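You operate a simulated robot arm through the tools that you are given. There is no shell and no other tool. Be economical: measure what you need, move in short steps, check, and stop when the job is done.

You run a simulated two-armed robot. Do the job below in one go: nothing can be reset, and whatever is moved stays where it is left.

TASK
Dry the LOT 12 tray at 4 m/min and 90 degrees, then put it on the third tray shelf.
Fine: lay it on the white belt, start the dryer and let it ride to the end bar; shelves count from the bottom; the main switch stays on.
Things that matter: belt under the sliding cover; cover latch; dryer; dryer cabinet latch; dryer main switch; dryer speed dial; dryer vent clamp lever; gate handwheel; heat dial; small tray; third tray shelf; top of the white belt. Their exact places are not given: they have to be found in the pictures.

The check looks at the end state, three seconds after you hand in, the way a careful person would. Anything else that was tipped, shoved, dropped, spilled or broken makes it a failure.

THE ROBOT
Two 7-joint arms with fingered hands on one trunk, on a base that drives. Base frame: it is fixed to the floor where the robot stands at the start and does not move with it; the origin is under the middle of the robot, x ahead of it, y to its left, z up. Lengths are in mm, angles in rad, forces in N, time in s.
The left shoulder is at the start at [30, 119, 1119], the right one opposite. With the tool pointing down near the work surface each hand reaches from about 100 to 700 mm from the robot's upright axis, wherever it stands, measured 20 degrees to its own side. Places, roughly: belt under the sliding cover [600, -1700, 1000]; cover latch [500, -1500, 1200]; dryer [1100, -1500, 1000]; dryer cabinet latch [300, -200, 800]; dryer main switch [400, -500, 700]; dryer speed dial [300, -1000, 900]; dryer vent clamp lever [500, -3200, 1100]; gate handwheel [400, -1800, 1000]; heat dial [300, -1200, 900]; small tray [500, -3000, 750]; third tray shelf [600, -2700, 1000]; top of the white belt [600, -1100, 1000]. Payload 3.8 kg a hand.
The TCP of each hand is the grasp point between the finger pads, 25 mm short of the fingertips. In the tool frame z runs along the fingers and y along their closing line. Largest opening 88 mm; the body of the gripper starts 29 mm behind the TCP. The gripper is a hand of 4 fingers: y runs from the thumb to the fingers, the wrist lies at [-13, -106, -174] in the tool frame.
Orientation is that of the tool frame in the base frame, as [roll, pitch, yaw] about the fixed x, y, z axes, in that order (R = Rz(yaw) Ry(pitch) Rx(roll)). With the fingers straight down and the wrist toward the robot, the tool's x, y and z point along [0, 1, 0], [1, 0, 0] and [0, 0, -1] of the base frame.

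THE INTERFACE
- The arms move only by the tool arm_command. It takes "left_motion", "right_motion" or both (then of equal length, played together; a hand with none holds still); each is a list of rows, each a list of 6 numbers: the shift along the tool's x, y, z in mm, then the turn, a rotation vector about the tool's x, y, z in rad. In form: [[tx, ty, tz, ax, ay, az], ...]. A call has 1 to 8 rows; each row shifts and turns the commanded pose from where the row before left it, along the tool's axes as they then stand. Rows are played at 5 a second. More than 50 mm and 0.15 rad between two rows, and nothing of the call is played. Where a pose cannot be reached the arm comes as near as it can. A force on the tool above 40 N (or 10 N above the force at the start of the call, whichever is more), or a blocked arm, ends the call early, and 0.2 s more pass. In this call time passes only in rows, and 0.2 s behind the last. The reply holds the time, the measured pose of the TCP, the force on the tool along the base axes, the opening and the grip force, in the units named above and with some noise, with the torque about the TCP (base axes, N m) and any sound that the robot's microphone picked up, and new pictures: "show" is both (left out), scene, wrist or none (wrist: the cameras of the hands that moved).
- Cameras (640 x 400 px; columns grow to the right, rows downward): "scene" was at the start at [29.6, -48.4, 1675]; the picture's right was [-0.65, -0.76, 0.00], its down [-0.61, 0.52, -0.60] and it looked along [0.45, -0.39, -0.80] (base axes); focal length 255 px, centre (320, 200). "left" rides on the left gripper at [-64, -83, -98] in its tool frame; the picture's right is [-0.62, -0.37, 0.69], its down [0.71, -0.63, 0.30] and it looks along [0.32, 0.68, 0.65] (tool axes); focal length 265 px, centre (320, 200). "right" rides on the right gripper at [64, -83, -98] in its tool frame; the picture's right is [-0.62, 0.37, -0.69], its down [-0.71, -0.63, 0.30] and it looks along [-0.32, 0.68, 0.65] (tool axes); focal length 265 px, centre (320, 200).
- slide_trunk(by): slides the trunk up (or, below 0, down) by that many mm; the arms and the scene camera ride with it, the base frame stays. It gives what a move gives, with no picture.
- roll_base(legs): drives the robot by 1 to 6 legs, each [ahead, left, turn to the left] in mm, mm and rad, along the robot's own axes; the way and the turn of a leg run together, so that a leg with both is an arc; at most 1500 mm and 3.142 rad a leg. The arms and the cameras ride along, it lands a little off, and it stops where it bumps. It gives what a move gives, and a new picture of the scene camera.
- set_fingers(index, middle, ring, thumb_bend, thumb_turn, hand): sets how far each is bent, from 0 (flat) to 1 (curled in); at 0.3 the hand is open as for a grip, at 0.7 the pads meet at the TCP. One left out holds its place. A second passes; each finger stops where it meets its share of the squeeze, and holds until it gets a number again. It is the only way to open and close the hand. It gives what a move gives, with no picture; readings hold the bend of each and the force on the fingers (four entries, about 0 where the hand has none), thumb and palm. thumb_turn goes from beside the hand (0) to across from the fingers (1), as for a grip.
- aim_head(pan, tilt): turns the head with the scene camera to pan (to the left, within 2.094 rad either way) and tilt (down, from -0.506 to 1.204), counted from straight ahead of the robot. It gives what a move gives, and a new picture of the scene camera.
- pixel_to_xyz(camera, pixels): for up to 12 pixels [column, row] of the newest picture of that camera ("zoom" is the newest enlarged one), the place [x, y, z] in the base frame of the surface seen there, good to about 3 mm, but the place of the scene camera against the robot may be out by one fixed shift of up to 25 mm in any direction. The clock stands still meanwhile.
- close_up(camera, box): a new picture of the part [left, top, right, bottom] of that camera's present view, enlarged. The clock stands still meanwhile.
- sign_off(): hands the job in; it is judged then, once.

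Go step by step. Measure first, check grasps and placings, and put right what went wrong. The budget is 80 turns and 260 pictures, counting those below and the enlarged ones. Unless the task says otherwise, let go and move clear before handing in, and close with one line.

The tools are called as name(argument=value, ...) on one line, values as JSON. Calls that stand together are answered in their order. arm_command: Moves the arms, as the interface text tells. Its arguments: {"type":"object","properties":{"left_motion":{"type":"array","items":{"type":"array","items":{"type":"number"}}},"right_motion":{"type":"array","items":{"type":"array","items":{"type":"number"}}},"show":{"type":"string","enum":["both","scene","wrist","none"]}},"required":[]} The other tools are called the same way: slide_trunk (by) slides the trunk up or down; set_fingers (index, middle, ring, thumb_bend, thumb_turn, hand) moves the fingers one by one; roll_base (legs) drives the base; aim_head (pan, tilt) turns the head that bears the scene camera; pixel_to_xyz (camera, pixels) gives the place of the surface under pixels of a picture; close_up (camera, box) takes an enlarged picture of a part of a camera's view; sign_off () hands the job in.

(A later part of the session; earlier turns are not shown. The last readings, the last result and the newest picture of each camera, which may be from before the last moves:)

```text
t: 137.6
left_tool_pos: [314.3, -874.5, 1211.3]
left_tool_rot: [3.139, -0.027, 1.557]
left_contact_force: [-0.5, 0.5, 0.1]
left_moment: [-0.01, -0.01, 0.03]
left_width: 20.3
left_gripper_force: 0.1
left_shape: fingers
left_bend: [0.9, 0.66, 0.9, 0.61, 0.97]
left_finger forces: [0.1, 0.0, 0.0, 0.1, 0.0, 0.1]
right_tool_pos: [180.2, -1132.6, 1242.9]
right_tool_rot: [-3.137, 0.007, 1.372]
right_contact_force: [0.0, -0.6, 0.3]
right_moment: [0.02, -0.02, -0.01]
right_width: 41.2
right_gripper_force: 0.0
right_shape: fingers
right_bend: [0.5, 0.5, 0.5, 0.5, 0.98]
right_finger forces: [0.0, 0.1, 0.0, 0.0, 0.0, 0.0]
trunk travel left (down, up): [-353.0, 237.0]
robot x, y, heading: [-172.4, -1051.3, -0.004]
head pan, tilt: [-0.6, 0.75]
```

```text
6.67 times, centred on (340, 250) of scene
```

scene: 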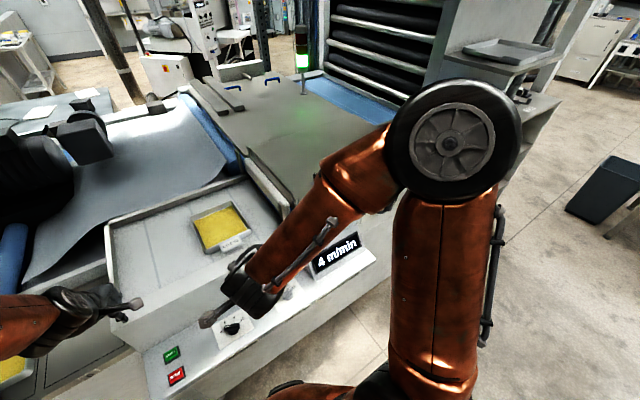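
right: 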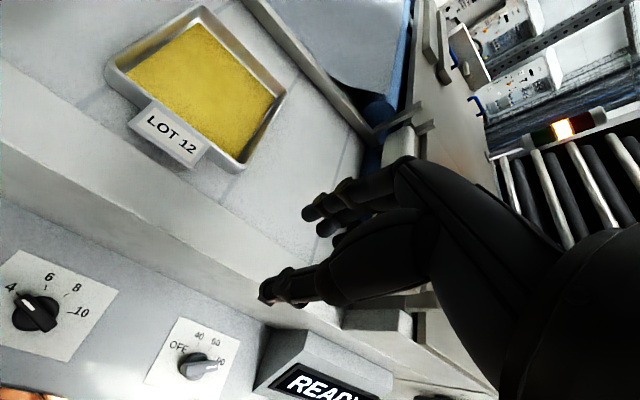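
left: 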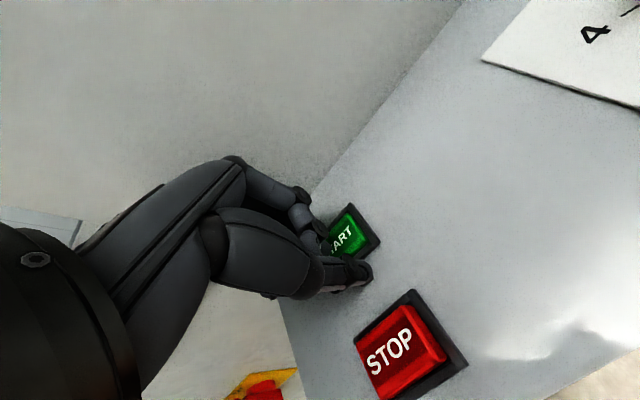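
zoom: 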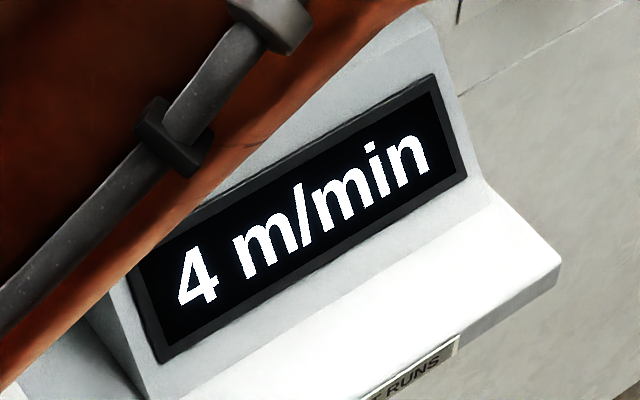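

The tray is riding at 4 m/min. I'll back off and drive to the exit end to see it arrive.

roll_base(legs=[[-130, 0, 0], [0, -1330, 0]])

aim_head(pan=0.2, tilt=0.6)

```text
t: 145.1
left_tool_pos: [187.4, -2182.2, 1210.6]
left_tool_rot: [3.138, -0.026, 1.572]
left_contact_force: [-0.2, 0.5, -0.6]
left_moment: [0.01, 0.03, 0.04]
left_width: 20.4
left_gripper_force: 0.0
left_shape: fingers
left_bend: [0.9, 0.66, 0.9, 0.61, 0.97]
left_finger forces: [0.0, 0.0, 0.1, 0.1, 0.0, 0.0]
right_tool_pos: [56.2, -2440.7, 1241.5]
right_tool_rot: [-3.135, 0.006, 1.386]
right_contact_force: [0.0, -0.5, 0.2]
right_moment: [0.01, -0.01, 0.02]
right_width: 41.3
right_gripper_force: 0.0
right_shape: fingers
right_bend: [0.5, 0.5, 0.5, 0.5, 0.98]
right_finger forces: [0.0, 0.0, 0.1, 0.0, 0.1, 0.1]
trunk travel left (down, up): [-353.0, 237.0]
robot x, y, heading: [-302.2, -2361.2, 0.01]
head pan, tilt: [-0.6, 0.75]
```

scene: 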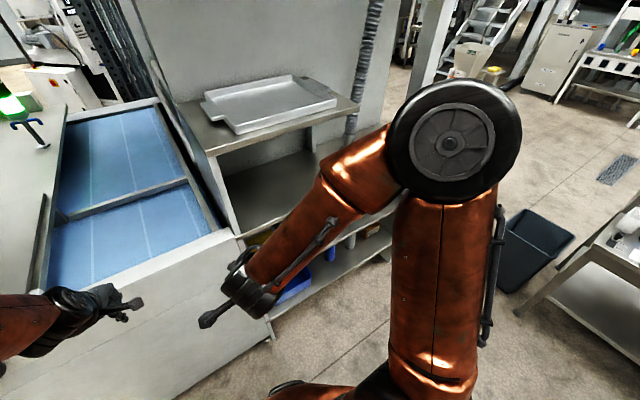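

```text
t: 146.2
left_tool_pos: [187.2, -2182.7, 1210.8]
left_tool_rot: [3.139, -0.027, 1.571]
left_contact_force: [-0.1, 0.2, -0.2]
left_moment: [0.03, 0.01, 0.0]
left_width: 20.5
left_gripper_force: 0.0
left_shape: fingers
left_bend: [0.9, 0.66, 0.9, 0.61, 0.97]
left_finger forces: [0.0, 0.0, 0.0, 0.0, 0.0, 0.1]
right_tool_pos: [57.1, -2441.6, 1243.7]
right_tool_rot: [-3.134, 0.006, 1.386]
right_contact_force: [-1.0, 0.8, -0.4]
right_moment: [0.0, -0.01, -0.03]
right_width: 41.2
right_gripper_force: 0.0
right_shape: fingers
right_bend: [0.5, 0.5, 0.5, 0.5, 0.98]
right_finger forces: [0.1, 0.0, 0.1, 0.0, 0.1, 0.0]
trunk travel left (down, up): [-353.0, 237.0]
robot x, y, heading: [-301.9, -2360.6, 0.013]
head pan, tilt: [0.201, 0.6]
```

scene: 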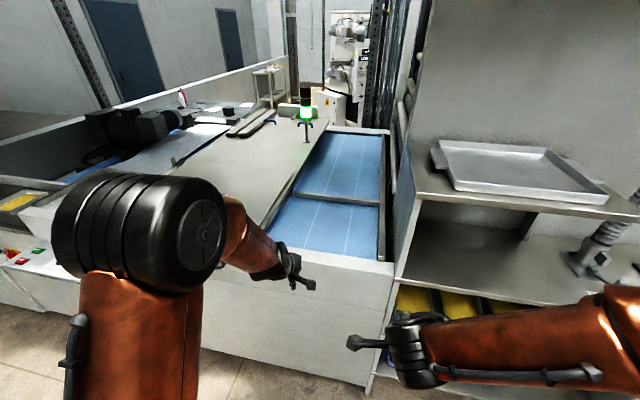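

The tray is still under the cover. Meanwhile I'll set both hands for a rim grip and measure the exit area.

set_fingers(hand="left", index=0.45, middle=0.45, ring=0.45, thumb_bend=0.45)

set_fingers(hand="right", index=0.45, middle=0.45, ring=0.45, thumb_bend=0.45)

aim_head(pan=0.0, tilt=0.7)

pixel_to_xyz(camera="scene", pixels=[[460, 215], [455, 235], [450, 180], [400, 195], [400, 250], [420, 270], [470, 240], [480, 260], [560, 220], [530, 190]])

```text
t: 147.2
left_tool_pos: [187.3, -2182.5, 1210.5]
left_tool_rot: [3.138, -0.027, 1.573]
left_contact_force: [1.0, -0.4, -0.1]
left_moment: [-0.03, 0.01, -0.01]
left_width: 52.0
left_gripper_force: 0.0
left_shape: fingers
left_bend: [0.45, 0.45, 0.45, 0.45, 0.97]
left_finger forces: [0.0, 0.0, 0.0, 0.0, 0.1, 0.1]
right_tool_pos: [57.1, -2441.6, 1241.6]
right_tool_rot: [-3.134, 0.007, 1.386]
right_contact_force: [0.2, -0.2, 1.0]
right_moment: [0.0, 0.02, 0.04]
right_width: 41.3
right_gripper_force: 0.0
right_shape: fingers
right_bend: [0.5, 0.5, 0.5, 0.5, 0.98]
right_finger forces: [0.0, 0.1, 0.0, 0.0, 0.0, 0.0]
trunk travel left (down, up): [-353.0, 237.0]
robot x, y, heading: [-299.6, -2361.0, 0.008]
head pan, tilt: [0.201, 0.6]
```

```text
t: 148.2
left_tool_pos: [187.7, -2180.8, 1211.4]
left_tool_rot: [3.138, -0.026, 1.571]
left_contact_force: [-0.3, 0.4, 0.1]
left_moment: [-0.01, -0.02, -0.01]
left_width: 52.1
left_gripper_force: 0.0
left_shape: fingers
left_bend: [0.45, 0.45, 0.45, 0.45, 0.97]
left_finger forces: [0.1, 0.0, 0.0, 0.0, 0.0, 0.0]
right_tool_pos: [56.3, -2441.1, 1242.6]
right_tool_rot: [-3.135, 0.006, 1.387]
right_contact_force: [0.6, 0.6, 0.4]
right_moment: [-0.02, 0.01, 0.01]
right_width: 52.3
right_gripper_force: 0.0
right_shape: fingers
right_bend: [0.45, 0.45, 0.45, 0.45, 0.98]
right_finger forces: [0.0, 0.0, 0.0, 0.0, 0.0, 0.0]
trunk travel left (down, up): [-353.0, 237.0]
robot x, y, heading: [-302.0, -2361.7, 0.014]
head pan, tilt: [0.201, 0.6]
```

```text
t: 148.9
left_tool_pos: [188.3, -2181.3, 1211.6]
left_tool_rot: [3.137, -0.024, 1.572]
left_contact_force: [-0.1, 0.0, -0.1]
left_moment: [-0.01, -0.02, 0.01]
left_width: 52.1
left_gripper_force: 0.0
left_shape: fingers
left_bend: [0.45, 0.45, 0.45, 0.45, 0.97]
left_finger forces: [0.1, 0.1, 0.0, 0.0, 0.0, 0.0]
right_tool_pos: [56.7, -2441.4, 1242.0]
right_tool_rot: [-3.134, 0.008, 1.385]
right_contact_force: [0.4, 0.6, 0.8]
right_moment: [0.03, 0.05, -0.03]
right_width: 52.1
right_gripper_force: 0.1
right_shape: fingers
right_bend: [0.45, 0.45, 0.45, 0.45, 0.98]
right_finger forces: [0.1, 0.0, 0.0, 0.0, 0.0, 0.0]
trunk travel left (down, up): [-353.0, 237.0]
robot x, y, heading: [-299.1, -2361.5, 0.008]
head pan, tilt: [0.0, 0.7]
```

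scene: 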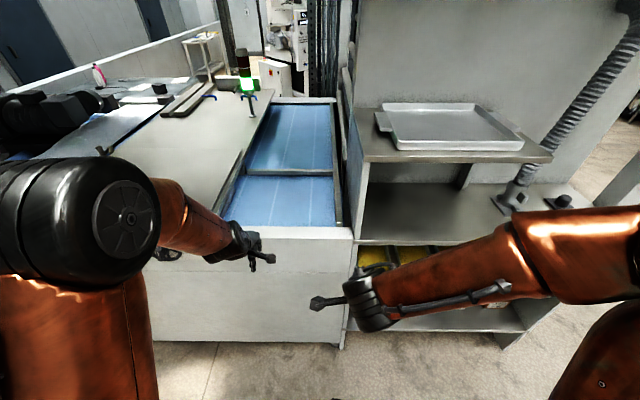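

```text
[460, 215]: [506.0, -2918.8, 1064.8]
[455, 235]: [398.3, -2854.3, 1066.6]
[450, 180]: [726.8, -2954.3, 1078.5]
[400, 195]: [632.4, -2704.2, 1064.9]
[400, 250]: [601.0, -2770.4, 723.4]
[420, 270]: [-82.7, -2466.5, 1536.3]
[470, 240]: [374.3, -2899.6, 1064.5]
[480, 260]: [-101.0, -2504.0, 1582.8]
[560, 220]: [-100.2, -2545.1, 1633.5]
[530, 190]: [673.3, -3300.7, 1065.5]
```

The shelf surface is at scene z≈1065 (real ≈1051). I'll wait with small head moves while the tray comes.

pixel_to_xyz(camera="scene", pixels=[[338, 190], [340, 215], [345, 200], [355, 180], [357, 220], [310, 205], [330, 232], [290, 172]])

arm_command(right_motion=[[0, 0, 0, 0, 0, -0.045], [0, 0, 0, 0, 0, -0.045], [0, 0, 0, 0, 0, -0.045], [0, 0, 0, 0, 0, -0.05], [0, 0, 0, 0, 0, 0], [0, 0, 0, 0, 0, 0], [0, 0, 0, 0, 0, 0], [0, 0, 0, 0, 0, 0]], show="none")

arm_command(right_motion=[[0, 0, 0, 0, 0, 0], [0, 0, 0, 0, 0, 0], [0, 0, 0, 0, 0, 0], [0, 0, 0, 0, 0, 0], [0, 0, 0, 0, 0, 0], [0, 0, 0, 0, 0, 0], [0, 0, 0, 0, 0, 0], [0, 0, 0, 0, 0, 0]], show="none")

arm_command(right_motion=[[0, 0, 0, 0, 0, 0], [0, 0, 0, 0, 0, 0], [0, 0, 0, 0, 0, 0], [0, 0, 0, 0, 0, 0], [0, 0, 0, 0, 0, 0], [0, 0, 0, 0, 0, 0], [0, 0, 0, 0, 0, 0], [0, 0, 0, 0, 0, 0]], show="scene")

```text
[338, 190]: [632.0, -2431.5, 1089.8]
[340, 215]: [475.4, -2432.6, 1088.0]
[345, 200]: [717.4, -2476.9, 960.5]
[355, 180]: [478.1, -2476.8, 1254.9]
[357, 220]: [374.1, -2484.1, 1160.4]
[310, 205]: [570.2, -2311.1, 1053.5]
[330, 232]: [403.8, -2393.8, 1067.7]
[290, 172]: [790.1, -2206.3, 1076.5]
```

```text
t: 150.7
left_tool_pos: [187.7, -2181.1, 1211.1]
left_tool_rot: [3.138, -0.026, 1.571]
left_contact_force: [-0.4, 0.4, -0.4]
left_moment: [-0.02, 0.01, 0.03]
left_width: 52.1
left_gripper_force: 0.0
left_shape: fingers
left_bend: [0.45, 0.45, 0.45, 0.45, 0.97]
left_finger forces: [0.0, 0.0, 0.0, 0.0, 0.0, 0.0]
right_tool_pos: [57.5, -2441.1, 1243.0]
right_tool_rot: [-3.133, 0.007, 1.571]
right_contact_force: [0.3, 0.3, -0.8]
right_moment: [-0.03, 0.03, 0.0]
right_width: 51.8
right_gripper_force: 0.0
right_shape: fingers
right_bend: [0.45, 0.45, 0.45, 0.45, 0.98]
right_finger forces: [0.1, 0.0, 0.1, 0.0, 0.0, 0.0]
trunk travel left (down, up): [-353.0, 237.0]
robot x, y, heading: [-299.7, -2362.1, 0.016]
head pan, tilt: [0.0, 0.7]
```

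```text
t: 152.5
left_tool_pos: [187.9, -2182.6, 1210.7]
left_tool_rot: [3.138, -0.027, 1.571]
left_contact_force: [-0.6, 0.1, -0.3]
left_moment: [-0.01, -0.04, -0.02]
left_width: 51.9
left_gripper_force: 0.0
left_shape: fingers
left_bend: [0.45, 0.45, 0.45, 0.45, 0.97]
left_finger forces: [0.0, 0.1, 0.0, 0.0, 0.0, 0.0]
right_tool_pos: [56.5, -2440.1, 1242.1]
right_tool_rot: [-3.132, 0.005, 1.571]
right_contact_force: [-0.2, 0.3, 0.8]
right_moment: [0.0, 0.01, -0.01]
right_width: 52.0
right_gripper_force: 0.1
right_shape: fingers
right_bend: [0.45, 0.45, 0.45, 0.45, 0.98]
right_finger forces: [0.0, 0.0, 0.0, 0.0, 0.0, 0.1]
trunk travel left (down, up): [-353.0, 237.0]
robot x, y, heading: [-303.0, -2359.4, 0.008]
head pan, tilt: [0.0, 0.7]
```

```text
t: 154.3
left_tool_pos: [187.9, -2181.4, 1210.7]
left_tool_rot: [3.137, -0.028, 1.572]
left_contact_force: [-0.1, 0.2, 0.7]
left_moment: [-0.01, 0.03, -0.01]
left_width: 52.3
left_gripper_force: 0.0
left_shape: fingers
left_bend: [0.45, 0.45, 0.45, 0.45, 0.97]
left_finger forces: [0.0, 0.0, 0.0, 0.0, 0.0, 0.0]
right_tool_pos: [57.2, -2441.6, 1242.2]
right_tool_rot: [-3.132, 0.006, 1.569]
right_contact_force: [-0.1, 0.1, 0.0]
right_moment: [0.0, 0.0, 0.01]
right_width: 52.0
right_gripper_force: 0.0
right_shape: fingers
right_bend: [0.45, 0.45, 0.45, 0.45, 0.98]
right_finger forces: [0.1, 0.0, 0.0, 0.1, 0.0, 0.1]
trunk travel left (down, up): [-353.0, 237.0]
robot x, y, heading: [-298.0, -2358.9, 0.013]
head pan, tilt: [0.0, 0.7]
```

scene: 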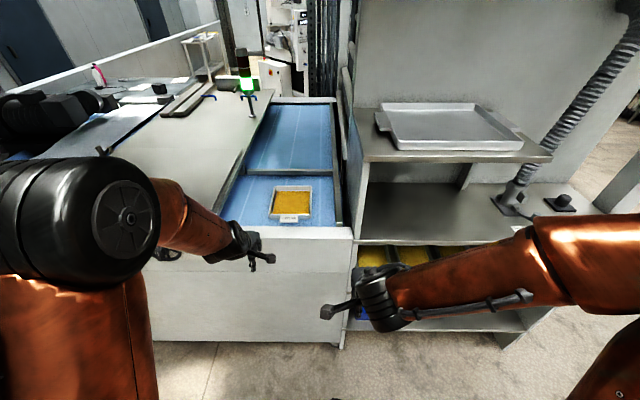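

The tray has come out at (292,203), near the end bar. I'll look again to see whether it has stopped there and whether the belt halts.

aim_head(pan=0.15, tilt=0.75)

arm_command(left_motion=[[0, 0, -10, 0, 0, 0], [-20, 0, -10, 0, 0, 0], [-20, 0, -10, 0, 0, 0], [-20, 0, 0, 0, 0, 0], [0, 0, 0, 0, 0, 0], [0, 0, 0, 0, 0, 0], [0, 0, 0, 0, 0, 0], [0, 0, 0, 0, 0, 0]], show="scene")

close_up(camera="scene", box=[220, 120, 420, 260])

```text
t: 155.0
left_tool_pos: [187.9, -2182.6, 1210.9]
left_tool_rot: [3.14, -0.027, 1.57]
left_contact_force: [0.2, 0.2, -0.4]
left_moment: [0.01, 0.02, -0.02]
left_width: 52.2
left_gripper_force: 0.1
left_shape: fingers
left_bend: [0.45, 0.45, 0.45, 0.45, 0.97]
left_finger forces: [0.1, 0.1, 0.0, 0.0, 0.1, 0.1]
right_tool_pos: [56.8, -2440.5, 1242.8]
right_tool_rot: [-3.133, 0.006, 1.57]
right_contact_force: [0.6, -0.8, 0.5]
right_moment: [0.04, -0.03, -0.02]
right_width: 52.2
right_gripper_force: 0.0
right_shape: fingers
right_bend: [0.45, 0.45, 0.45, 0.45, 0.98]
right_finger forces: [0.1, 0.0, 0.0, 0.1, 0.1, 0.0]
trunk travel left (down, up): [-353.0, 237.0]
robot x, y, heading: [-303.0, -2361.1, 0.014]
head pan, tilt: [0.15, 0.75]
```

scene: 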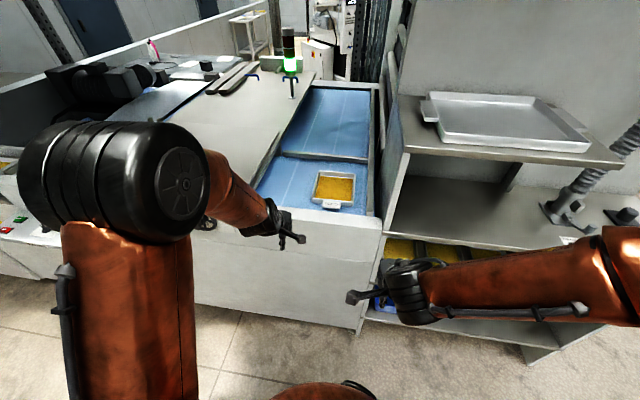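

```text
t: 156.8
left_tool_pos: [187.6, -2244.1, 1239.0]
left_tool_rot: [3.138, -0.026, 1.572]
left_contact_force: [0.1, -0.4, -0.4]
left_moment: [-0.01, 0.04, 0.03]
left_width: 52.1
left_gripper_force: 0.1
left_shape: fingers
left_bend: [0.45, 0.45, 0.45, 0.45, 0.97]
left_finger forces: [0.0, 0.1, 0.1, 0.1, 0.0, 0.0]
right_tool_pos: [56.9, -2441.1, 1241.7]
right_tool_rot: [-3.134, 0.003, 1.571]
right_contact_force: [-0.6, 0.4, 0.5]
right_moment: [-0.04, -0.02, -0.02]
right_width: 52.1
right_gripper_force: 0.1
right_shape: fingers
right_bend: [0.45, 0.45, 0.45, 0.45, 0.98]
right_finger forces: [0.1, 0.0, 0.0, 0.0, 0.0, 0.0]
trunk travel left (down, up): [-353.0, 237.0]
robot x, y, heading: [-298.6, -2360.5, 0.013]
head pan, tilt: [0.15, 0.75]
```

scene: 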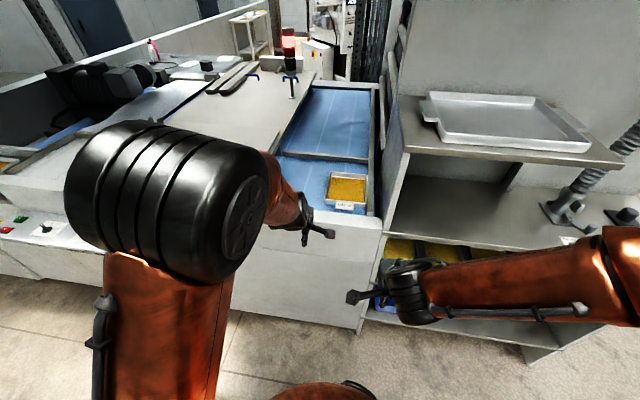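

```text
2.86 times, centred on (320, 190) of scene
```

zoom: 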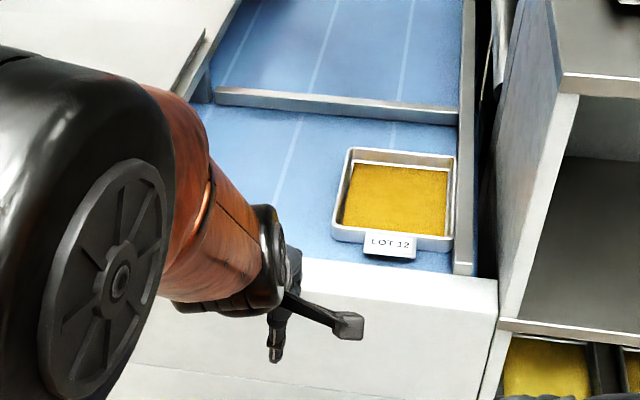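

The lamp turned red: the belt has stopped with the tray at the end bar. The bench's side panel (y≈-2485) is close to the tray, so I'll plan to slide the tray 100 mm back from it with the left hand before the two-hand lift. First I'll approach.

arm_command(right_motion=[[20, 0, 0, 0, 0, 0], [20, 0, 0, 0, 0, 0]], show="none")

roll_base(legs=[[0, 50, -0.013], [295, 0, 0]])

arm_command(left_motion=[[-30, 20, 0, 0, 0, 0], [-30, 20, 0, 0, 0, 0]], show="wrist")

```text
t: 157.4
left_tool_pos: [187.9, -2242.2, 1238.6]
left_tool_rot: [3.137, -0.027, 1.57]
left_contact_force: [1.0, 0.4, 0.2]
left_moment: [0.0, -0.01, 0.02]
left_width: 52.2
left_gripper_force: 0.1
left_shape: fingers
left_bend: [0.45, 0.45, 0.45, 0.45, 0.97]
left_finger forces: [0.1, 0.0, 0.1, 0.0, 0.1, 0.0]
right_tool_pos: [55.2, -2402.2, 1242.3]
right_tool_rot: [-3.135, 0.005, 1.572]
right_contact_force: [0.6, -0.4, -0.5]
right_moment: [0.0, 0.0, 0.05]
right_width: 52.2
right_gripper_force: 0.1
right_shape: fingers
right_bend: [0.45, 0.45, 0.45, 0.45, 0.98]
right_finger forces: [0.0, 0.1, 0.0, 0.0, 0.1, 0.0]
trunk travel left (down, up): [-353.0, 237.0]
robot x, y, heading: [-302.3, -2363.1, 0.009]
head pan, tilt: [0.15, 0.75]
```

```text
t: 160.0
left_tool_pos: [485.2, -2201.4, 1241.2]
left_tool_rot: [3.138, -0.027, 1.556]
left_contact_force: [0.2, 0.4, 0.0]
left_moment: [-0.01, -0.01, -0.02]
left_width: 52.2
left_gripper_force: 0.0
left_shape: fingers
left_bend: [0.45, 0.45, 0.45, 0.45, 0.97]
left_finger forces: [0.0, 0.1, 0.1, 0.0, 0.1, 0.0]
right_tool_pos: [351.0, -2357.8, 1240.6]
right_tool_rot: [-3.134, 0.003, 1.554]
right_contact_force: [0.6, 0.3, -0.8]
right_moment: [-0.04, 0.02, 0.04]
right_width: 52.2
right_gripper_force: 0.0
right_shape: fingers
right_bend: [0.45, 0.45, 0.45, 0.45, 0.98]
right_finger forces: [0.0, 0.1, 0.0, 0.0, 0.0, 0.1]
trunk travel left (down, up): [-353.0, 237.0]
robot x, y, heading: [-4.7, -2316.6, -0.006]
head pan, tilt: [0.15, 0.75]
```

scene: 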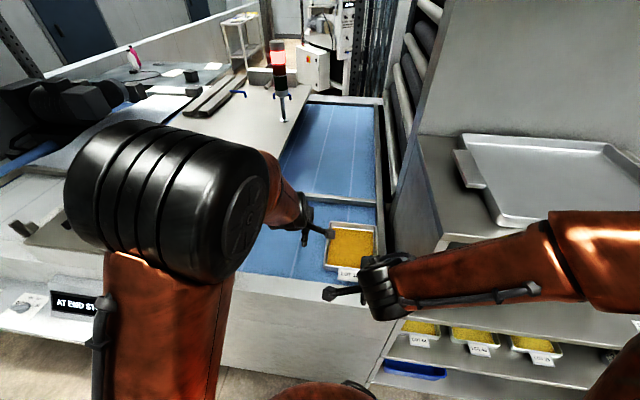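

```text
t: 160.6
left_tool_pos: [526.2, -2262.8, 1237.6]
left_tool_rot: [3.141, -0.025, 1.555]
left_contact_force: [0.4, 0.2, -0.4]
left_moment: [0.03, 0.02, -0.01]
left_width: 52.4
left_gripper_force: 0.0
left_shape: fingers
left_bend: [0.45, 0.45, 0.45, 0.45, 0.97]
left_finger forces: [0.1, 0.0, 0.1, 0.1, 0.0, 0.0]
right_tool_pos: [351.8, -2358.8, 1241.4]
right_tool_rot: [-3.133, 0.005, 1.553]
right_contact_force: [0.4, 0.2, -0.1]
right_moment: [0.05, 0.02, -0.01]
right_width: 52.0
right_gripper_force: 0.1
right_shape: fingers
right_bend: [0.45, 0.45, 0.45, 0.45, 0.98]
right_finger forces: [0.1, 0.0, 0.0, 0.1, 0.1, 0.1]
trunk travel left (down, up): [-353.0, 237.0]
robot x, y, heading: [-7.1, -2308.8, -0.008]
head pan, tilt: [0.15, 0.75]
```

left: 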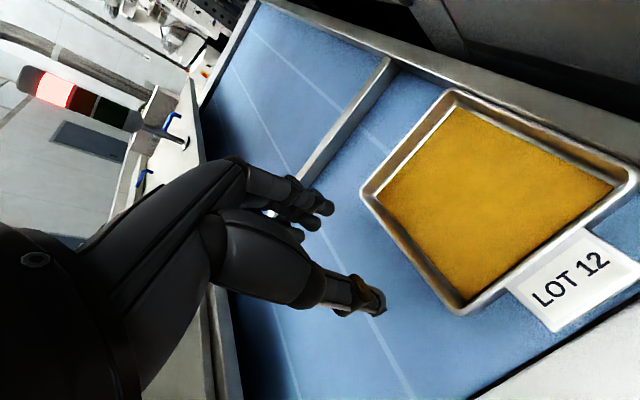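

The display reads "AT END STOP", grain is golden brown. I'll measure the tray's rims.

pixel_to_xyz(camera="left", pixels=[[364, 188], [400, 143], [450, 94], [630, 168], [462, 308], [415, 250], [500, 295], [545, 100], [355, 120], [330, 100], [480, 375], [575, 110]])

```text
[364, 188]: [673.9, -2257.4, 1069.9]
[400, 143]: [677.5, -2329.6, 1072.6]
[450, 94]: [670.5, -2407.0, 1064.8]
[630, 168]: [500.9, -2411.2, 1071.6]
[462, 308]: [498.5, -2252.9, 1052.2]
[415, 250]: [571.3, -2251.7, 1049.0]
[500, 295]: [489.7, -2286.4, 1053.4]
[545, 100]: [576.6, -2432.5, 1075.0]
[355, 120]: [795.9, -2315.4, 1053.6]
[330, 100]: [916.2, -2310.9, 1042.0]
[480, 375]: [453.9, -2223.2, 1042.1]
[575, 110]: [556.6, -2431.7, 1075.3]
```

pixel_to_xyz(camera="scene", pixels=[[385, 275], [450, 275], [520, 250], [580, 235], [630, 225], [440, 300], [430, 200], [438, 130]])

close_up(camera="scene", box=[240, 100, 480, 320])

```text
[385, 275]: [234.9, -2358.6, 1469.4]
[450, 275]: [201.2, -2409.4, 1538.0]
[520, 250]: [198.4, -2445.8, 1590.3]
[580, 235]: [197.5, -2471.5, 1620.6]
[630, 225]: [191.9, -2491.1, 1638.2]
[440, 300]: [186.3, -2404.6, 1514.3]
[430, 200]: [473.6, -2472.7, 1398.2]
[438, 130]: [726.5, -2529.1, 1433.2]
```

```text
1.82 times, centred on (360, 210) of scene
```

zoom: 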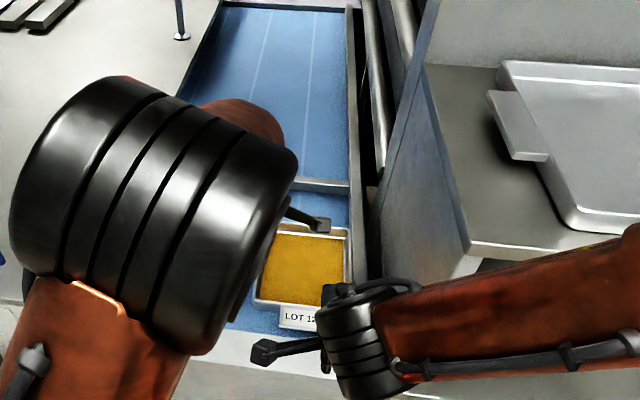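

Tray: x 495–677, y -2415…-2252. I'll first pinch the back rim with the left hand at about (674,-2283) to slide the tray 65 mm away from the side panel.

arm_command(left_motion=[[-5, 37, 0, 0, 0, 0], [-5, 37, 0, 0, 0, 0], [-5, 37, 0, 0, 0, 0], [-5, 37, 0, 0, 0, 0], [0, 0, 40, 0, 0, 0], [0, 0, 40, 0, 0, 0], [0, 0, 40, 0, 0, 0]], show="wrist")

```text
t: 162.2
left_tool_pos: [673.9, -2281.8, 1118.3]
left_tool_rot: [3.138, -0.025, 1.554]
left_contact_force: [0.5, 0.1, 1.3]
left_moment: [-0.01, -0.05, -0.01]
left_width: 52.1
left_gripper_force: 0.1
left_shape: fingers
left_bend: [0.45, 0.45, 0.45, 0.45, 0.97]
left_finger forces: [0.0, 0.1, 0.1, 0.0, 0.0, 0.0]
right_tool_pos: [350.7, -2358.6, 1241.7]
right_tool_rot: [-3.134, 0.005, 1.553]
right_contact_force: [-0.3, 0.5, -0.4]
right_moment: [0.02, 0.01, 0.03]
right_width: 52.3
right_gripper_force: 0.1
right_shape: fingers
right_bend: [0.45, 0.45, 0.45, 0.45, 0.98]
right_finger forces: [0.0, 0.0, 0.0, 0.1, 0.0, 0.0]
trunk travel left (down, up): [-353.0, 237.0]
robot x, y, heading: [-4.9, -2313.1, -0.007]
head pan, tilt: [0.15, 0.75]
```

left: 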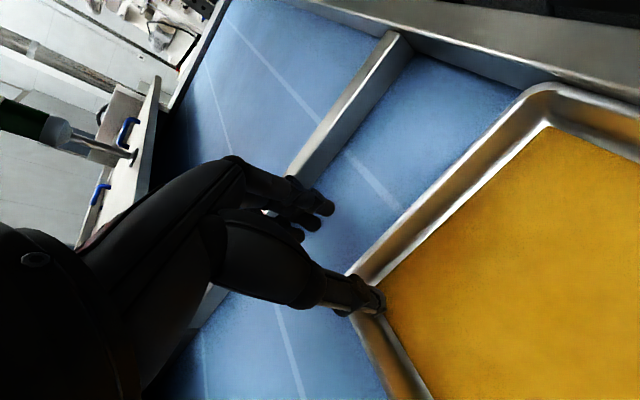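

Aligned as before. I'll lower to z≈1074 and close.

arm_command(left_motion=[[0, 0, 20, 0, 0, 0], [0, 0, 15, 0, 0, 0], [0, 0, 9, 0, 0, 0]], show="none")

set_fingers(hand="left", index=0.72, middle=0.72, ring=0.72, thumb_bend=0.74)

set_fingers(hand="left", index=0.75, middle=0.75, ring=0.75, thumb_bend=0.78)

arm_command(left_motion=[[8, 0, 0, 0, 0, 0], [10, 0, 0, 0, 0, 0], [10, 0, 0, 0, 0, 0], [10, 0, 0, 0, 0, 0], [10, 0, 0, 0, 0, 0], [10, 0, 0, 0, 0, 0], [7, 0, 0, 0, 0, 0]])

```text
t: 163.0
left_tool_pos: [673.4, -2281.1, 1073.2]
left_tool_rot: [3.138, -0.026, 1.554]
left_contact_force: [-1.0, 0.1, 1.1]
left_moment: [0.0, -0.01, 0.03]
left_width: 52.1
left_gripper_force: 0.1
left_shape: fingers
left_bend: [0.45, 0.45, 0.45, 0.45, 0.97]
left_finger forces: [0.1, 0.1, 0.1, 0.0, 0.1, 0.1]
right_tool_pos: [351.8, -2358.3, 1241.6]
right_tool_rot: [-3.134, 0.005, 1.555]
right_contact_force: [-0.2, 0.5, 0.0]
right_moment: [0.02, 0.0, 0.02]
right_width: 52.2
right_gripper_force: 0.0
right_shape: fingers
right_bend: [0.45, 0.45, 0.45, 0.45, 0.98]
right_finger forces: [0.0, 0.0, 0.1, 0.0, 0.0, 0.0]
trunk travel left (down, up): [-353.0, 237.0]
robot x, y, heading: [-6.7, -2312.5, -0.008]
head pan, tilt: [0.15, 0.75]
```

```text
t: 164.0
left_tool_pos: [673.8, -2280.6, 1072.8]
left_tool_rot: [3.138, -0.025, 1.554]
left_contact_force: [-0.3, 0.5, 0.3]
left_moment: [-0.05, -0.02, -0.09]
left_width: 0.3
left_gripper_force: 5.4
left_shape: fingers
left_bend: [0.71, 0.71, 0.71, 0.69, 0.97]
left_finger forces: [2.3, 1.9, 1.8, 0.0, 5.8, 0.1]
right_tool_pos: [350.4, -2357.8, 1241.7]
right_tool_rot: [-3.135, 0.006, 1.553]
right_contact_force: [-0.5, 0.4, 0.7]
right_moment: [0.04, 0.01, -0.03]
right_width: 52.0
right_gripper_force: 0.0
right_shape: fingers
right_bend: [0.45, 0.45, 0.45, 0.45, 0.98]
right_finger forces: [0.0, 0.0, 0.0, 0.0, 0.0, 0.0]
trunk travel left (down, up): [-353.0, 237.0]
robot x, y, heading: [-8.9, -2314.8, -0.007]
head pan, tilt: [0.15, 0.75]
```

```text
t: 165.0
left_tool_pos: [672.6, -2279.3, 1072.2]
left_tool_rot: [3.138, -0.026, 1.556]
left_contact_force: [0.6, 0.5, -0.6]
left_moment: [-0.04, 0.08, -0.18]
left_width: 0.2
left_gripper_force: 11.9
left_shape: fingers
left_bend: [0.74, 0.74, 0.74, 0.68, 0.97]
left_finger forces: [4.3, 3.8, 4.1, 0.0, 11.6, 0.0]
right_tool_pos: [351.5, -2358.0, 1242.2]
right_tool_rot: [-3.134, 0.005, 1.552]
right_contact_force: [0.5, 0.7, -0.3]
right_moment: [-0.02, 0.01, 0.0]
right_width: 52.1
right_gripper_force: 0.1
right_shape: fingers
right_bend: [0.45, 0.45, 0.45, 0.45, 0.98]
right_finger forces: [0.0, 0.0, 0.0, 0.1, 0.1, 0.1]
trunk travel left (down, up): [-353.0, 237.0]
robot x, y, heading: [-6.4, -2312.2, -0.005]
head pan, tilt: [0.15, 0.75]
```

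```text
t: 166.6
left_tool_pos: [673.2, -2214.1, 1074.3]
left_tool_rot: [3.137, -0.025, 1.554]
left_contact_force: [-0.3, 0.5, -0.7]
left_moment: [-0.03, 0.04, -0.01]
left_width: 0.0
left_gripper_force: 9.4
left_shape: fingers
left_bend: [0.74, 0.74, 0.75, 0.71, 0.96]
left_finger forces: [6.9, 1.9, 0.1, 0.0, 8.9, 0.1]
right_tool_pos: [351.6, -2357.9, 1242.5]
right_tool_rot: [-3.134, 0.005, 1.554]
right_contact_force: [0.1, 0.5, 0.1]
right_moment: [-0.05, 0.02, -0.03]
right_width: 52.3
right_gripper_force: 0.0
right_shape: fingers
right_bend: [0.45, 0.45, 0.45, 0.45, 0.98]
right_finger forces: [0.0, 0.1, 0.0, 0.1, 0.0, 0.0]
trunk travel left (down, up): [-353.0, 237.0]
robot x, y, heading: [-5.1, -2312.9, -0.007]
head pan, tilt: [0.15, 0.75]
```

scene: 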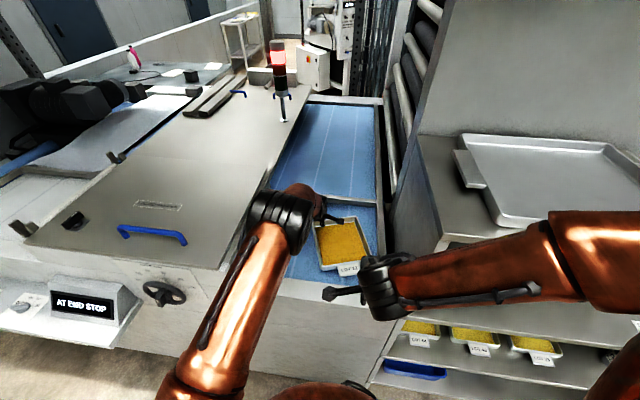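
left: 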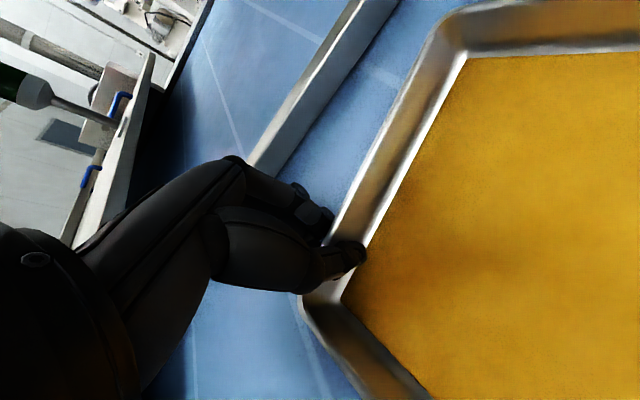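

The tray slid but turned somewhat, its front lagging. I'll measure it and view it from the right wrist.

arm_command(right_motion=[[0, 25, 0, 0, 0, 0], [0, 25, 0, 0, 0, 0]], show="wrist")

pixel_to_xyz(camera="left", pixels=[[303, 300], [390, 140], [440, 25], [340, 355], [400, 395]])

```text
t: 167.2
left_tool_pos: [673.1, -2215.7, 1075.6]
left_tool_rot: [3.137, -0.026, 1.555]
left_contact_force: [1.1, 0.7, -1.7]
left_moment: [0.01, 0.01, -0.03]
left_width: 0.1
left_gripper_force: 8.9
left_shape: fingers
left_bend: [0.74, 0.74, 0.75, 0.71, 0.96]
left_finger forces: [6.9, 2.3, 0.3, 0.0, 9.0, 0.0]
right_tool_pos: [402.1, -2359.2, 1241.5]
right_tool_rot: [-3.133, 0.004, 1.555]
right_contact_force: [0.8, 0.1, -0.6]
right_moment: [-0.02, 0.02, -0.01]
right_width: 52.2
right_gripper_force: 0.2
right_shape: fingers
right_bend: [0.45, 0.45, 0.45, 0.45, 0.98]
right_finger forces: [0.0, 0.0, 0.1, 0.1, 0.0, 0.0]
trunk travel left (down, up): [-353.0, 237.0]
robot x, y, heading: [-4.1, -2309.5, -0.003]
head pan, tilt: [0.15, 0.75]
```

right: 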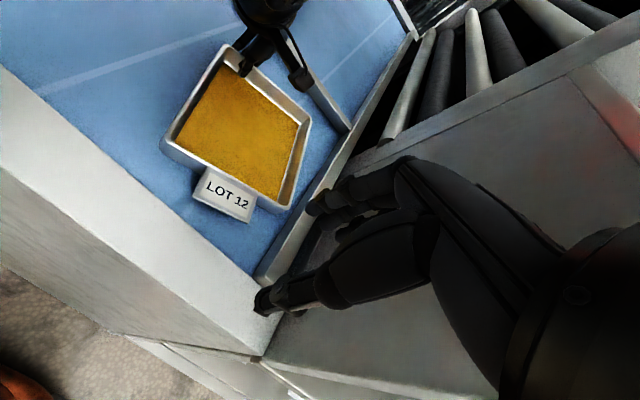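

```text
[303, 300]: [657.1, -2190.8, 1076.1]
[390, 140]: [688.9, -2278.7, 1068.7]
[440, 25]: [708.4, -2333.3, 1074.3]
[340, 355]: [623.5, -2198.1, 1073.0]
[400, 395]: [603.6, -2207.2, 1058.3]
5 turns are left
```

The tray is yawed ~20° (back rim from (657,-2191) to (708,-2333)) and only 5 turns remain, so I'll batch the moves. I release the left hand, shift the base 90 mm left (to keep the right forearm off the side panel), regrip both rims, and lift 20 mm.

set_fingers(hand="left", index=0.45, middle=0.45, ring=0.45, thumb_bend=0.45)

arm_command(left_motion=[[0, 0, -30, 0, 0, 0], [0, 0, -30, 0, 0, 0], [-45, 0, 0, 0, 0, 0], [-45, 0, 0, 0, 0, 0]], show="none")

roll_base(legs=[[0, 90, 0]])

arm_command(right_motion=[[-25.5, 31, 0, 0, 0, 0], [-25.5, 31, 0, 0, 0, 0], [-25.5, 31, 0, 0, 0, 0], [-25, 31, 0, 0, 0, 0], [0, 0, 42, 0, 0, -0.042], [0, 0, 42, 0, 0, -0.042], [0, 0, 42, 0, 0, -0.042], [0, 0, 40, 0, 0, -0.042]], show="none")

arm_command(left_motion=[[0, -5, 0, 0, 0, -0.133], [0, 0, 0, 0, 0, -0.133], [0, 0, 30, 0, 0, 0], [0, 0, 31, 0, 0, 0]], show="wrist")

set_fingers(hand="left", index=0.72, middle=0.72, ring=0.72, thumb_bend=0.74)

set_fingers(hand="right", index=0.72, middle=0.72, ring=0.72, thumb_bend=0.74)

set_fingers(hand="right", index=0.76, middle=0.76, ring=0.76, thumb_bend=0.78)

set_fingers(hand="left", index=0.75, middle=0.75, ring=0.75, thumb_bend=0.78)

arm_command(left_motion=[[0, 0, -5, 0, 0, 0], [0, 0, -5, 0, 0, 0], [0, 0, -5, 0, 0, 0], [0, 0, -5, 0, 0, 0]], right_motion=[[0, 0, -5, 0, 0, 0], [0, 0, -5, 0, 0, 0], [0, 0, -5, 0, 0, 0], [0, 0, -5, 0, 0, 0]])

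```text
t: 168.2
left_tool_pos: [674.4, -2216.4, 1075.1]
left_tool_rot: [3.139, -0.025, 1.555]
left_contact_force: [0.5, -0.3, 0.4]
left_moment: [-0.01, -0.02, 0.02]
left_width: 52.0
left_gripper_force: 0.1
left_shape: fingers
left_bend: [0.45, 0.45, 0.45, 0.45, 0.97]
left_finger forces: [0.0, 0.0, 0.0, 0.0, 0.2, 0.0]
right_tool_pos: [401.2, -2360.4, 1240.7]
right_tool_rot: [-3.135, 0.004, 1.555]
right_contact_force: [-0.1, 0.7, 0.0]
right_moment: [-0.01, 0.02, 0.0]
right_width: 52.4
right_gripper_force: 0.1
right_shape: fingers
right_bend: [0.45, 0.45, 0.45, 0.45, 0.98]
right_finger forces: [0.1, 0.0, 0.0, 0.0, 0.0, 0.0]
trunk travel left (down, up): [-353.0, 237.0]
robot x, y, heading: [-5.9, -2314.8, -0.005]
head pan, tilt: [0.15, 0.75]
```

```text
t: 169.2
left_tool_pos: [672.4, -2308.0, 1136.2]
left_tool_rot: [3.138, -0.027, 1.556]
left_contact_force: [-0.7, -0.1, 0.3]
left_moment: [-0.02, 0.02, 0.01]
left_width: 52.0
left_gripper_force: 0.0
left_shape: fingers
left_bend: [0.45, 0.45, 0.45, 0.45, 0.97]
left_finger forces: [0.0, 0.0, 0.0, 0.1, 0.0, 0.0]
right_tool_pos: [399.6, -2360.7, 1240.5]
right_tool_rot: [-3.134, 0.006, 1.554]
right_contact_force: [-1.1, 0.0, -0.1]
right_moment: [-0.02, -0.01, -0.03]
right_width: 52.2
right_gripper_force: 0.0
right_shape: fingers
right_bend: [0.45, 0.45, 0.45, 0.45, 0.98]
right_finger forces: [0.0, 0.0, 0.1, 0.0, 0.0, 0.0]
trunk travel left (down, up): [-353.0, 237.0]
robot x, y, heading: [-5.8, -2310.2, 0.0]
head pan, tilt: [0.15, 0.75]
```

```text
t: 170.3
left_tool_pos: [672.8, -2215.8, 1135.7]
left_tool_rot: [3.138, -0.028, 1.552]
left_contact_force: [0.1, -0.3, -0.4]
left_moment: [0.0, 0.01, 0.03]
left_width: 52.3
left_gripper_force: 0.1
left_shape: fingers
left_bend: [0.45, 0.45, 0.45, 0.45, 0.97]
left_finger forces: [0.1, 0.0, 0.0, 0.0, 0.0, 0.0]
right_tool_pos: [401.9, -2267.3, 1240.9]
right_tool_rot: [-3.133, 0.007, 1.553]
right_contact_force: [0.1, -0.1, -0.6]
right_moment: [-0.01, 0.0, 0.03]
right_width: 52.1
right_gripper_force: 0.0
right_shape: fingers
right_bend: [0.45, 0.45, 0.45, 0.45, 0.98]
right_finger forces: [0.1, 0.0, 0.0, 0.1, 0.0, 0.1]
trunk travel left (down, up): [-353.0, 237.0]
robot x, y, heading: [-3.9, -2218.6, -0.001]
head pan, tilt: [0.15, 0.75]
```

scene: 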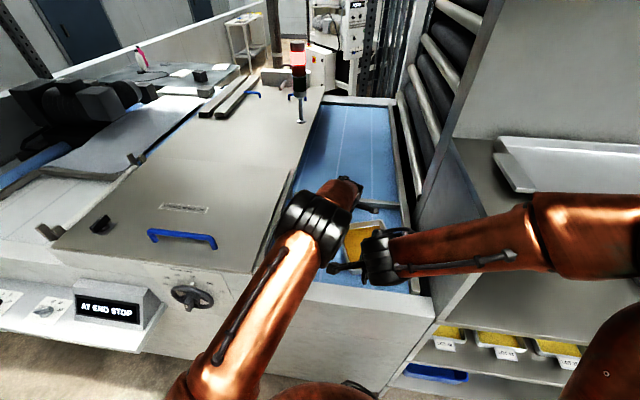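

```text
t: 172.3
left_tool_pos: [651.9, -2216.4, 1142.2]
left_tool_rot: [3.127, -0.02, 1.546]
left_contact_force: [0.4, -0.5, 1.2]
left_moment: [0.02, -0.01, -0.05]
left_width: 52.4
left_gripper_force: 0.0
left_shape: fingers
left_bend: [0.45, 0.45, 0.45, 0.45, 0.97]
left_finger forces: [0.1, 0.0, 0.0, 0.0, 0.0, 0.1]
right_tool_pos: [501.6, -2350.3, 1088.0]
right_tool_rot: [3.126, 0.005, 1.752]
right_contact_force: [0.1, -0.5, 0.0]
right_moment: [-0.01, 0.01, -0.01]
right_width: 52.1
right_gripper_force: 0.0
right_shape: fingers
right_bend: [0.45, 0.45, 0.45, 0.45, 0.98]
right_finger forces: [0.1, 0.0, 0.0, 0.1, 0.0, 0.0]
trunk travel left (down, up): [-353.0, 237.0]
robot x, y, heading: [-12.4, -2222.6, -0.014]
head pan, tilt: [0.15, 0.75]
stopped in row 8 (right hand): the arm was blocked; the commanded pose is now the measured one
```

```text
t: 173.3
left_tool_pos: [649.1, -2210.6, 1082.7]
left_tool_rot: [3.124, -0.011, 1.813]
left_contact_force: [-0.2, 0.0, 0.1]
left_moment: [0.0, -0.01, 0.0]
left_width: 52.2
left_gripper_force: 0.0
left_shape: fingers
left_bend: [0.45, 0.45, 0.45, 0.45, 0.97]
left_finger forces: [0.0, 0.1, 0.0, 0.0, 0.1, 0.0]
right_tool_pos: [501.5, -2353.9, 1087.7]
right_tool_rot: [3.131, 0.009, 1.744]
right_contact_force: [-0.2, 0.0, 0.0]
right_moment: [0.0, 0.0, 0.01]
right_width: 52.3
right_gripper_force: 0.1
right_shape: fingers
right_bend: [0.45, 0.45, 0.45, 0.45, 0.98]
right_finger forces: [0.0, 0.0, 0.0, 0.1, 0.1, 0.0]
trunk travel left (down, up): [-353.0, 237.0]
robot x, y, heading: [-14.7, -2225.7, -0.017]
head pan, tilt: [0.15, 0.75]
```

left: 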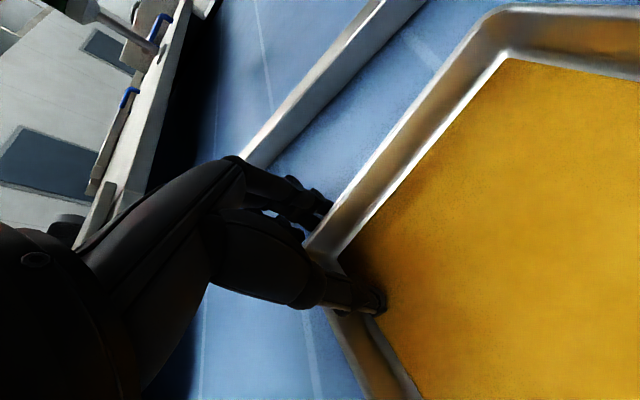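

```text
t: 174.3
left_tool_pos: [650.2, -2210.6, 1082.5]
left_tool_rot: [3.122, -0.012, 1.811]
left_contact_force: [5.5, 4.5, 0.1]
left_moment: [0.02, -0.1, -0.07]
left_width: 0.1
left_gripper_force: 6.2
left_shape: fingers
left_bend: [0.71, 0.71, 0.71, 0.71, 0.97]
left_finger forces: [4.4, 2.9, 2.0, 0.0, 3.6, 0.1]
right_tool_pos: [501.9, -2354.7, 1088.4]
right_tool_rot: [3.132, 0.011, 1.744]
right_contact_force: [-5.0, -3.8, 0.2]
right_moment: [-0.1, 0.1, 0.08]
right_width: 59.9
right_gripper_force: 2.9
right_shape: fingers
right_bend: [0.45, 0.45, 0.45, 0.39, 0.99]
right_finger forces: [0.0, 0.1, 0.1, 0.0, 5.2, 0.0]
trunk travel left (down, up): [-353.0, 237.0]
robot x, y, heading: [-9.3, -2224.2, -0.014]
head pan, tilt: [0.15, 0.75]
```

```text
t: 175.3
left_tool_pos: [648.4, -2212.1, 1083.4]
left_tool_rot: [3.122, -0.011, 1.811]
left_contact_force: [2.0, -1.5, -0.2]
left_moment: [-0.02, 0.0, -0.06]
left_width: 0.1
left_gripper_force: 5.5
left_shape: fingers
left_bend: [0.71, 0.71, 0.71, 0.71, 0.97]
left_finger forces: [3.0, 1.9, 1.1, 0.1, 5.4, 0.0]
right_tool_pos: [500.0, -2353.6, 1086.9]
right_tool_rot: [3.131, 0.009, 1.745]
right_contact_force: [-1.6, 1.4, -0.8]
right_moment: [0.04, 0.25, 0.4]
right_width: 38.8
right_gripper_force: 19.6
right_shape: fingers
right_bend: [0.71, 0.64, 0.62, 0.43, 0.98]
right_finger forces: [4.7, 6.2, 8.3, 0.0, 20.2, 0.1]
trunk travel left (down, up): [-353.0, 237.0]
robot x, y, heading: [-13.7, -2222.3, -0.015]
head pan, tilt: [0.15, 0.75]
```

```text
t: 176.3
left_tool_pos: [649.0, -2213.0, 1082.0]
left_tool_rot: [3.122, -0.013, 1.809]
left_contact_force: [-3.7, -5.5, 1.7]
left_moment: [-0.11, 0.07, -0.05]
left_width: 0.2
left_gripper_force: 5.2
left_shape: fingers
left_bend: [0.72, 0.72, 0.72, 0.69, 0.95]
left_finger forces: [1.5, 0.8, 0.3, 0.0, 7.5, 0.0]
right_tool_pos: [500.3, -2354.5, 1087.3]
right_tool_rot: [3.13, 0.009, 1.745]
right_contact_force: [3.8, 5.4, 0.6]
right_moment: [0.11, 0.4, 0.35]
right_width: 39.1
right_gripper_force: 21.6
right_shape: fingers
right_bend: [0.74, 0.73, 0.72, 0.38, 0.97]
right_finger forces: [6.4, 6.8, 9.8, 0.0, 19.7, 0.1]
trunk travel left (down, up): [-353.0, 237.0]
robot x, y, heading: [-12.8, -2223.1, -0.016]
head pan, tilt: [0.15, 0.75]
```

```text
t: 177.3
left_tool_pos: [649.8, -2211.2, 1082.6]
left_tool_rot: [3.124, -0.013, 1.812]
left_contact_force: [-1.2, -3.2, 1.5]
left_moment: [-0.15, 0.1, -0.12]
left_width: 0.0
left_gripper_force: 11.2
left_shape: fingers
left_bend: [0.74, 0.74, 0.74, 0.68, 0.96]
left_finger forces: [4.4, 3.0, 2.7, 0.0, 11.9, 0.0]
right_tool_pos: [500.2, -2353.7, 1086.9]
right_tool_rot: [3.134, 0.008, 1.746]
right_contact_force: [1.5, 3.2, -0.9]
right_moment: [0.11, 0.38, 0.41]
right_width: 39.3
right_gripper_force: 20.6
right_shape: fingers
right_bend: [0.74, 0.73, 0.73, 0.37, 0.97]
right_finger forces: [5.4, 5.9, 9.1, 0.0, 19.9, 0.1]
trunk travel left (down, up): [-353.0, 237.0]
robot x, y, heading: [-12.5, -2221.8, -0.02]
head pan, tilt: [0.15, 0.75]
```

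```text
t: 178.3
left_tool_pos: [651.3, -2213.7, 1099.0]
left_tool_rot: [3.126, -0.013, 1.811]
left_contact_force: [-7.2, -6.7, -0.5]
left_moment: [-0.19, 0.15, -0.14]
left_width: 0.0
left_gripper_force: 10.0
left_shape: fingers
left_bend: [0.74, 0.74, 0.74, 0.68, 0.95]
left_finger forces: [2.5, 1.6, 1.4, 0.0, 13.6, 0.1]
right_tool_pos: [496.8, -2350.4, 1097.8]
right_tool_rot: [-3.132, 0.004, 1.748]
right_contact_force: [6.1, 6.4, -2.7]
right_moment: [0.1, -0.02, 0.29]
right_width: 38.5
right_gripper_force: 19.5
right_shape: fingers
right_bend: [0.75, 0.74, 0.73, 0.37, 0.96]
right_finger forces: [6.8, 7.7, 9.0, 0.1, 15.2, 0.0]
trunk travel left (down, up): [-353.0, 237.0]
robot x, y, heading: [-12.0, -2220.0, -0.011]
head pan, tilt: [0.15, 0.75]
4 turns are left
```

scene: 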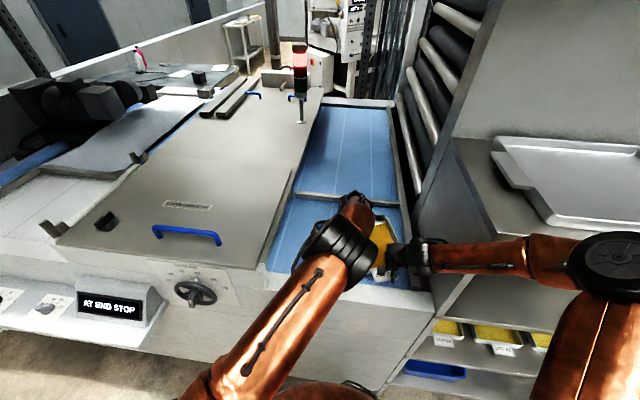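
right: 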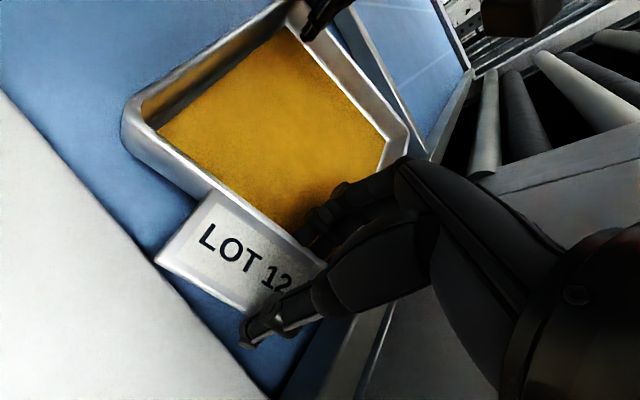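
left: 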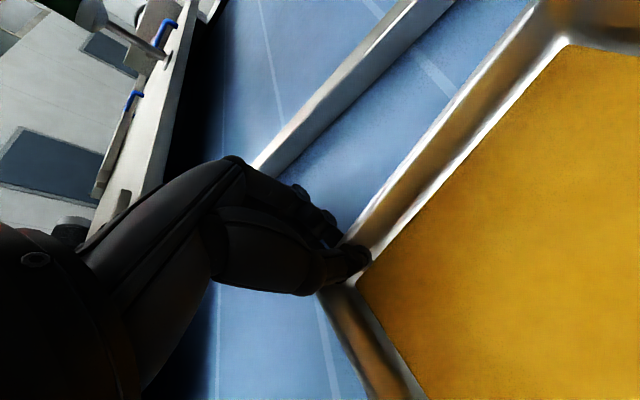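

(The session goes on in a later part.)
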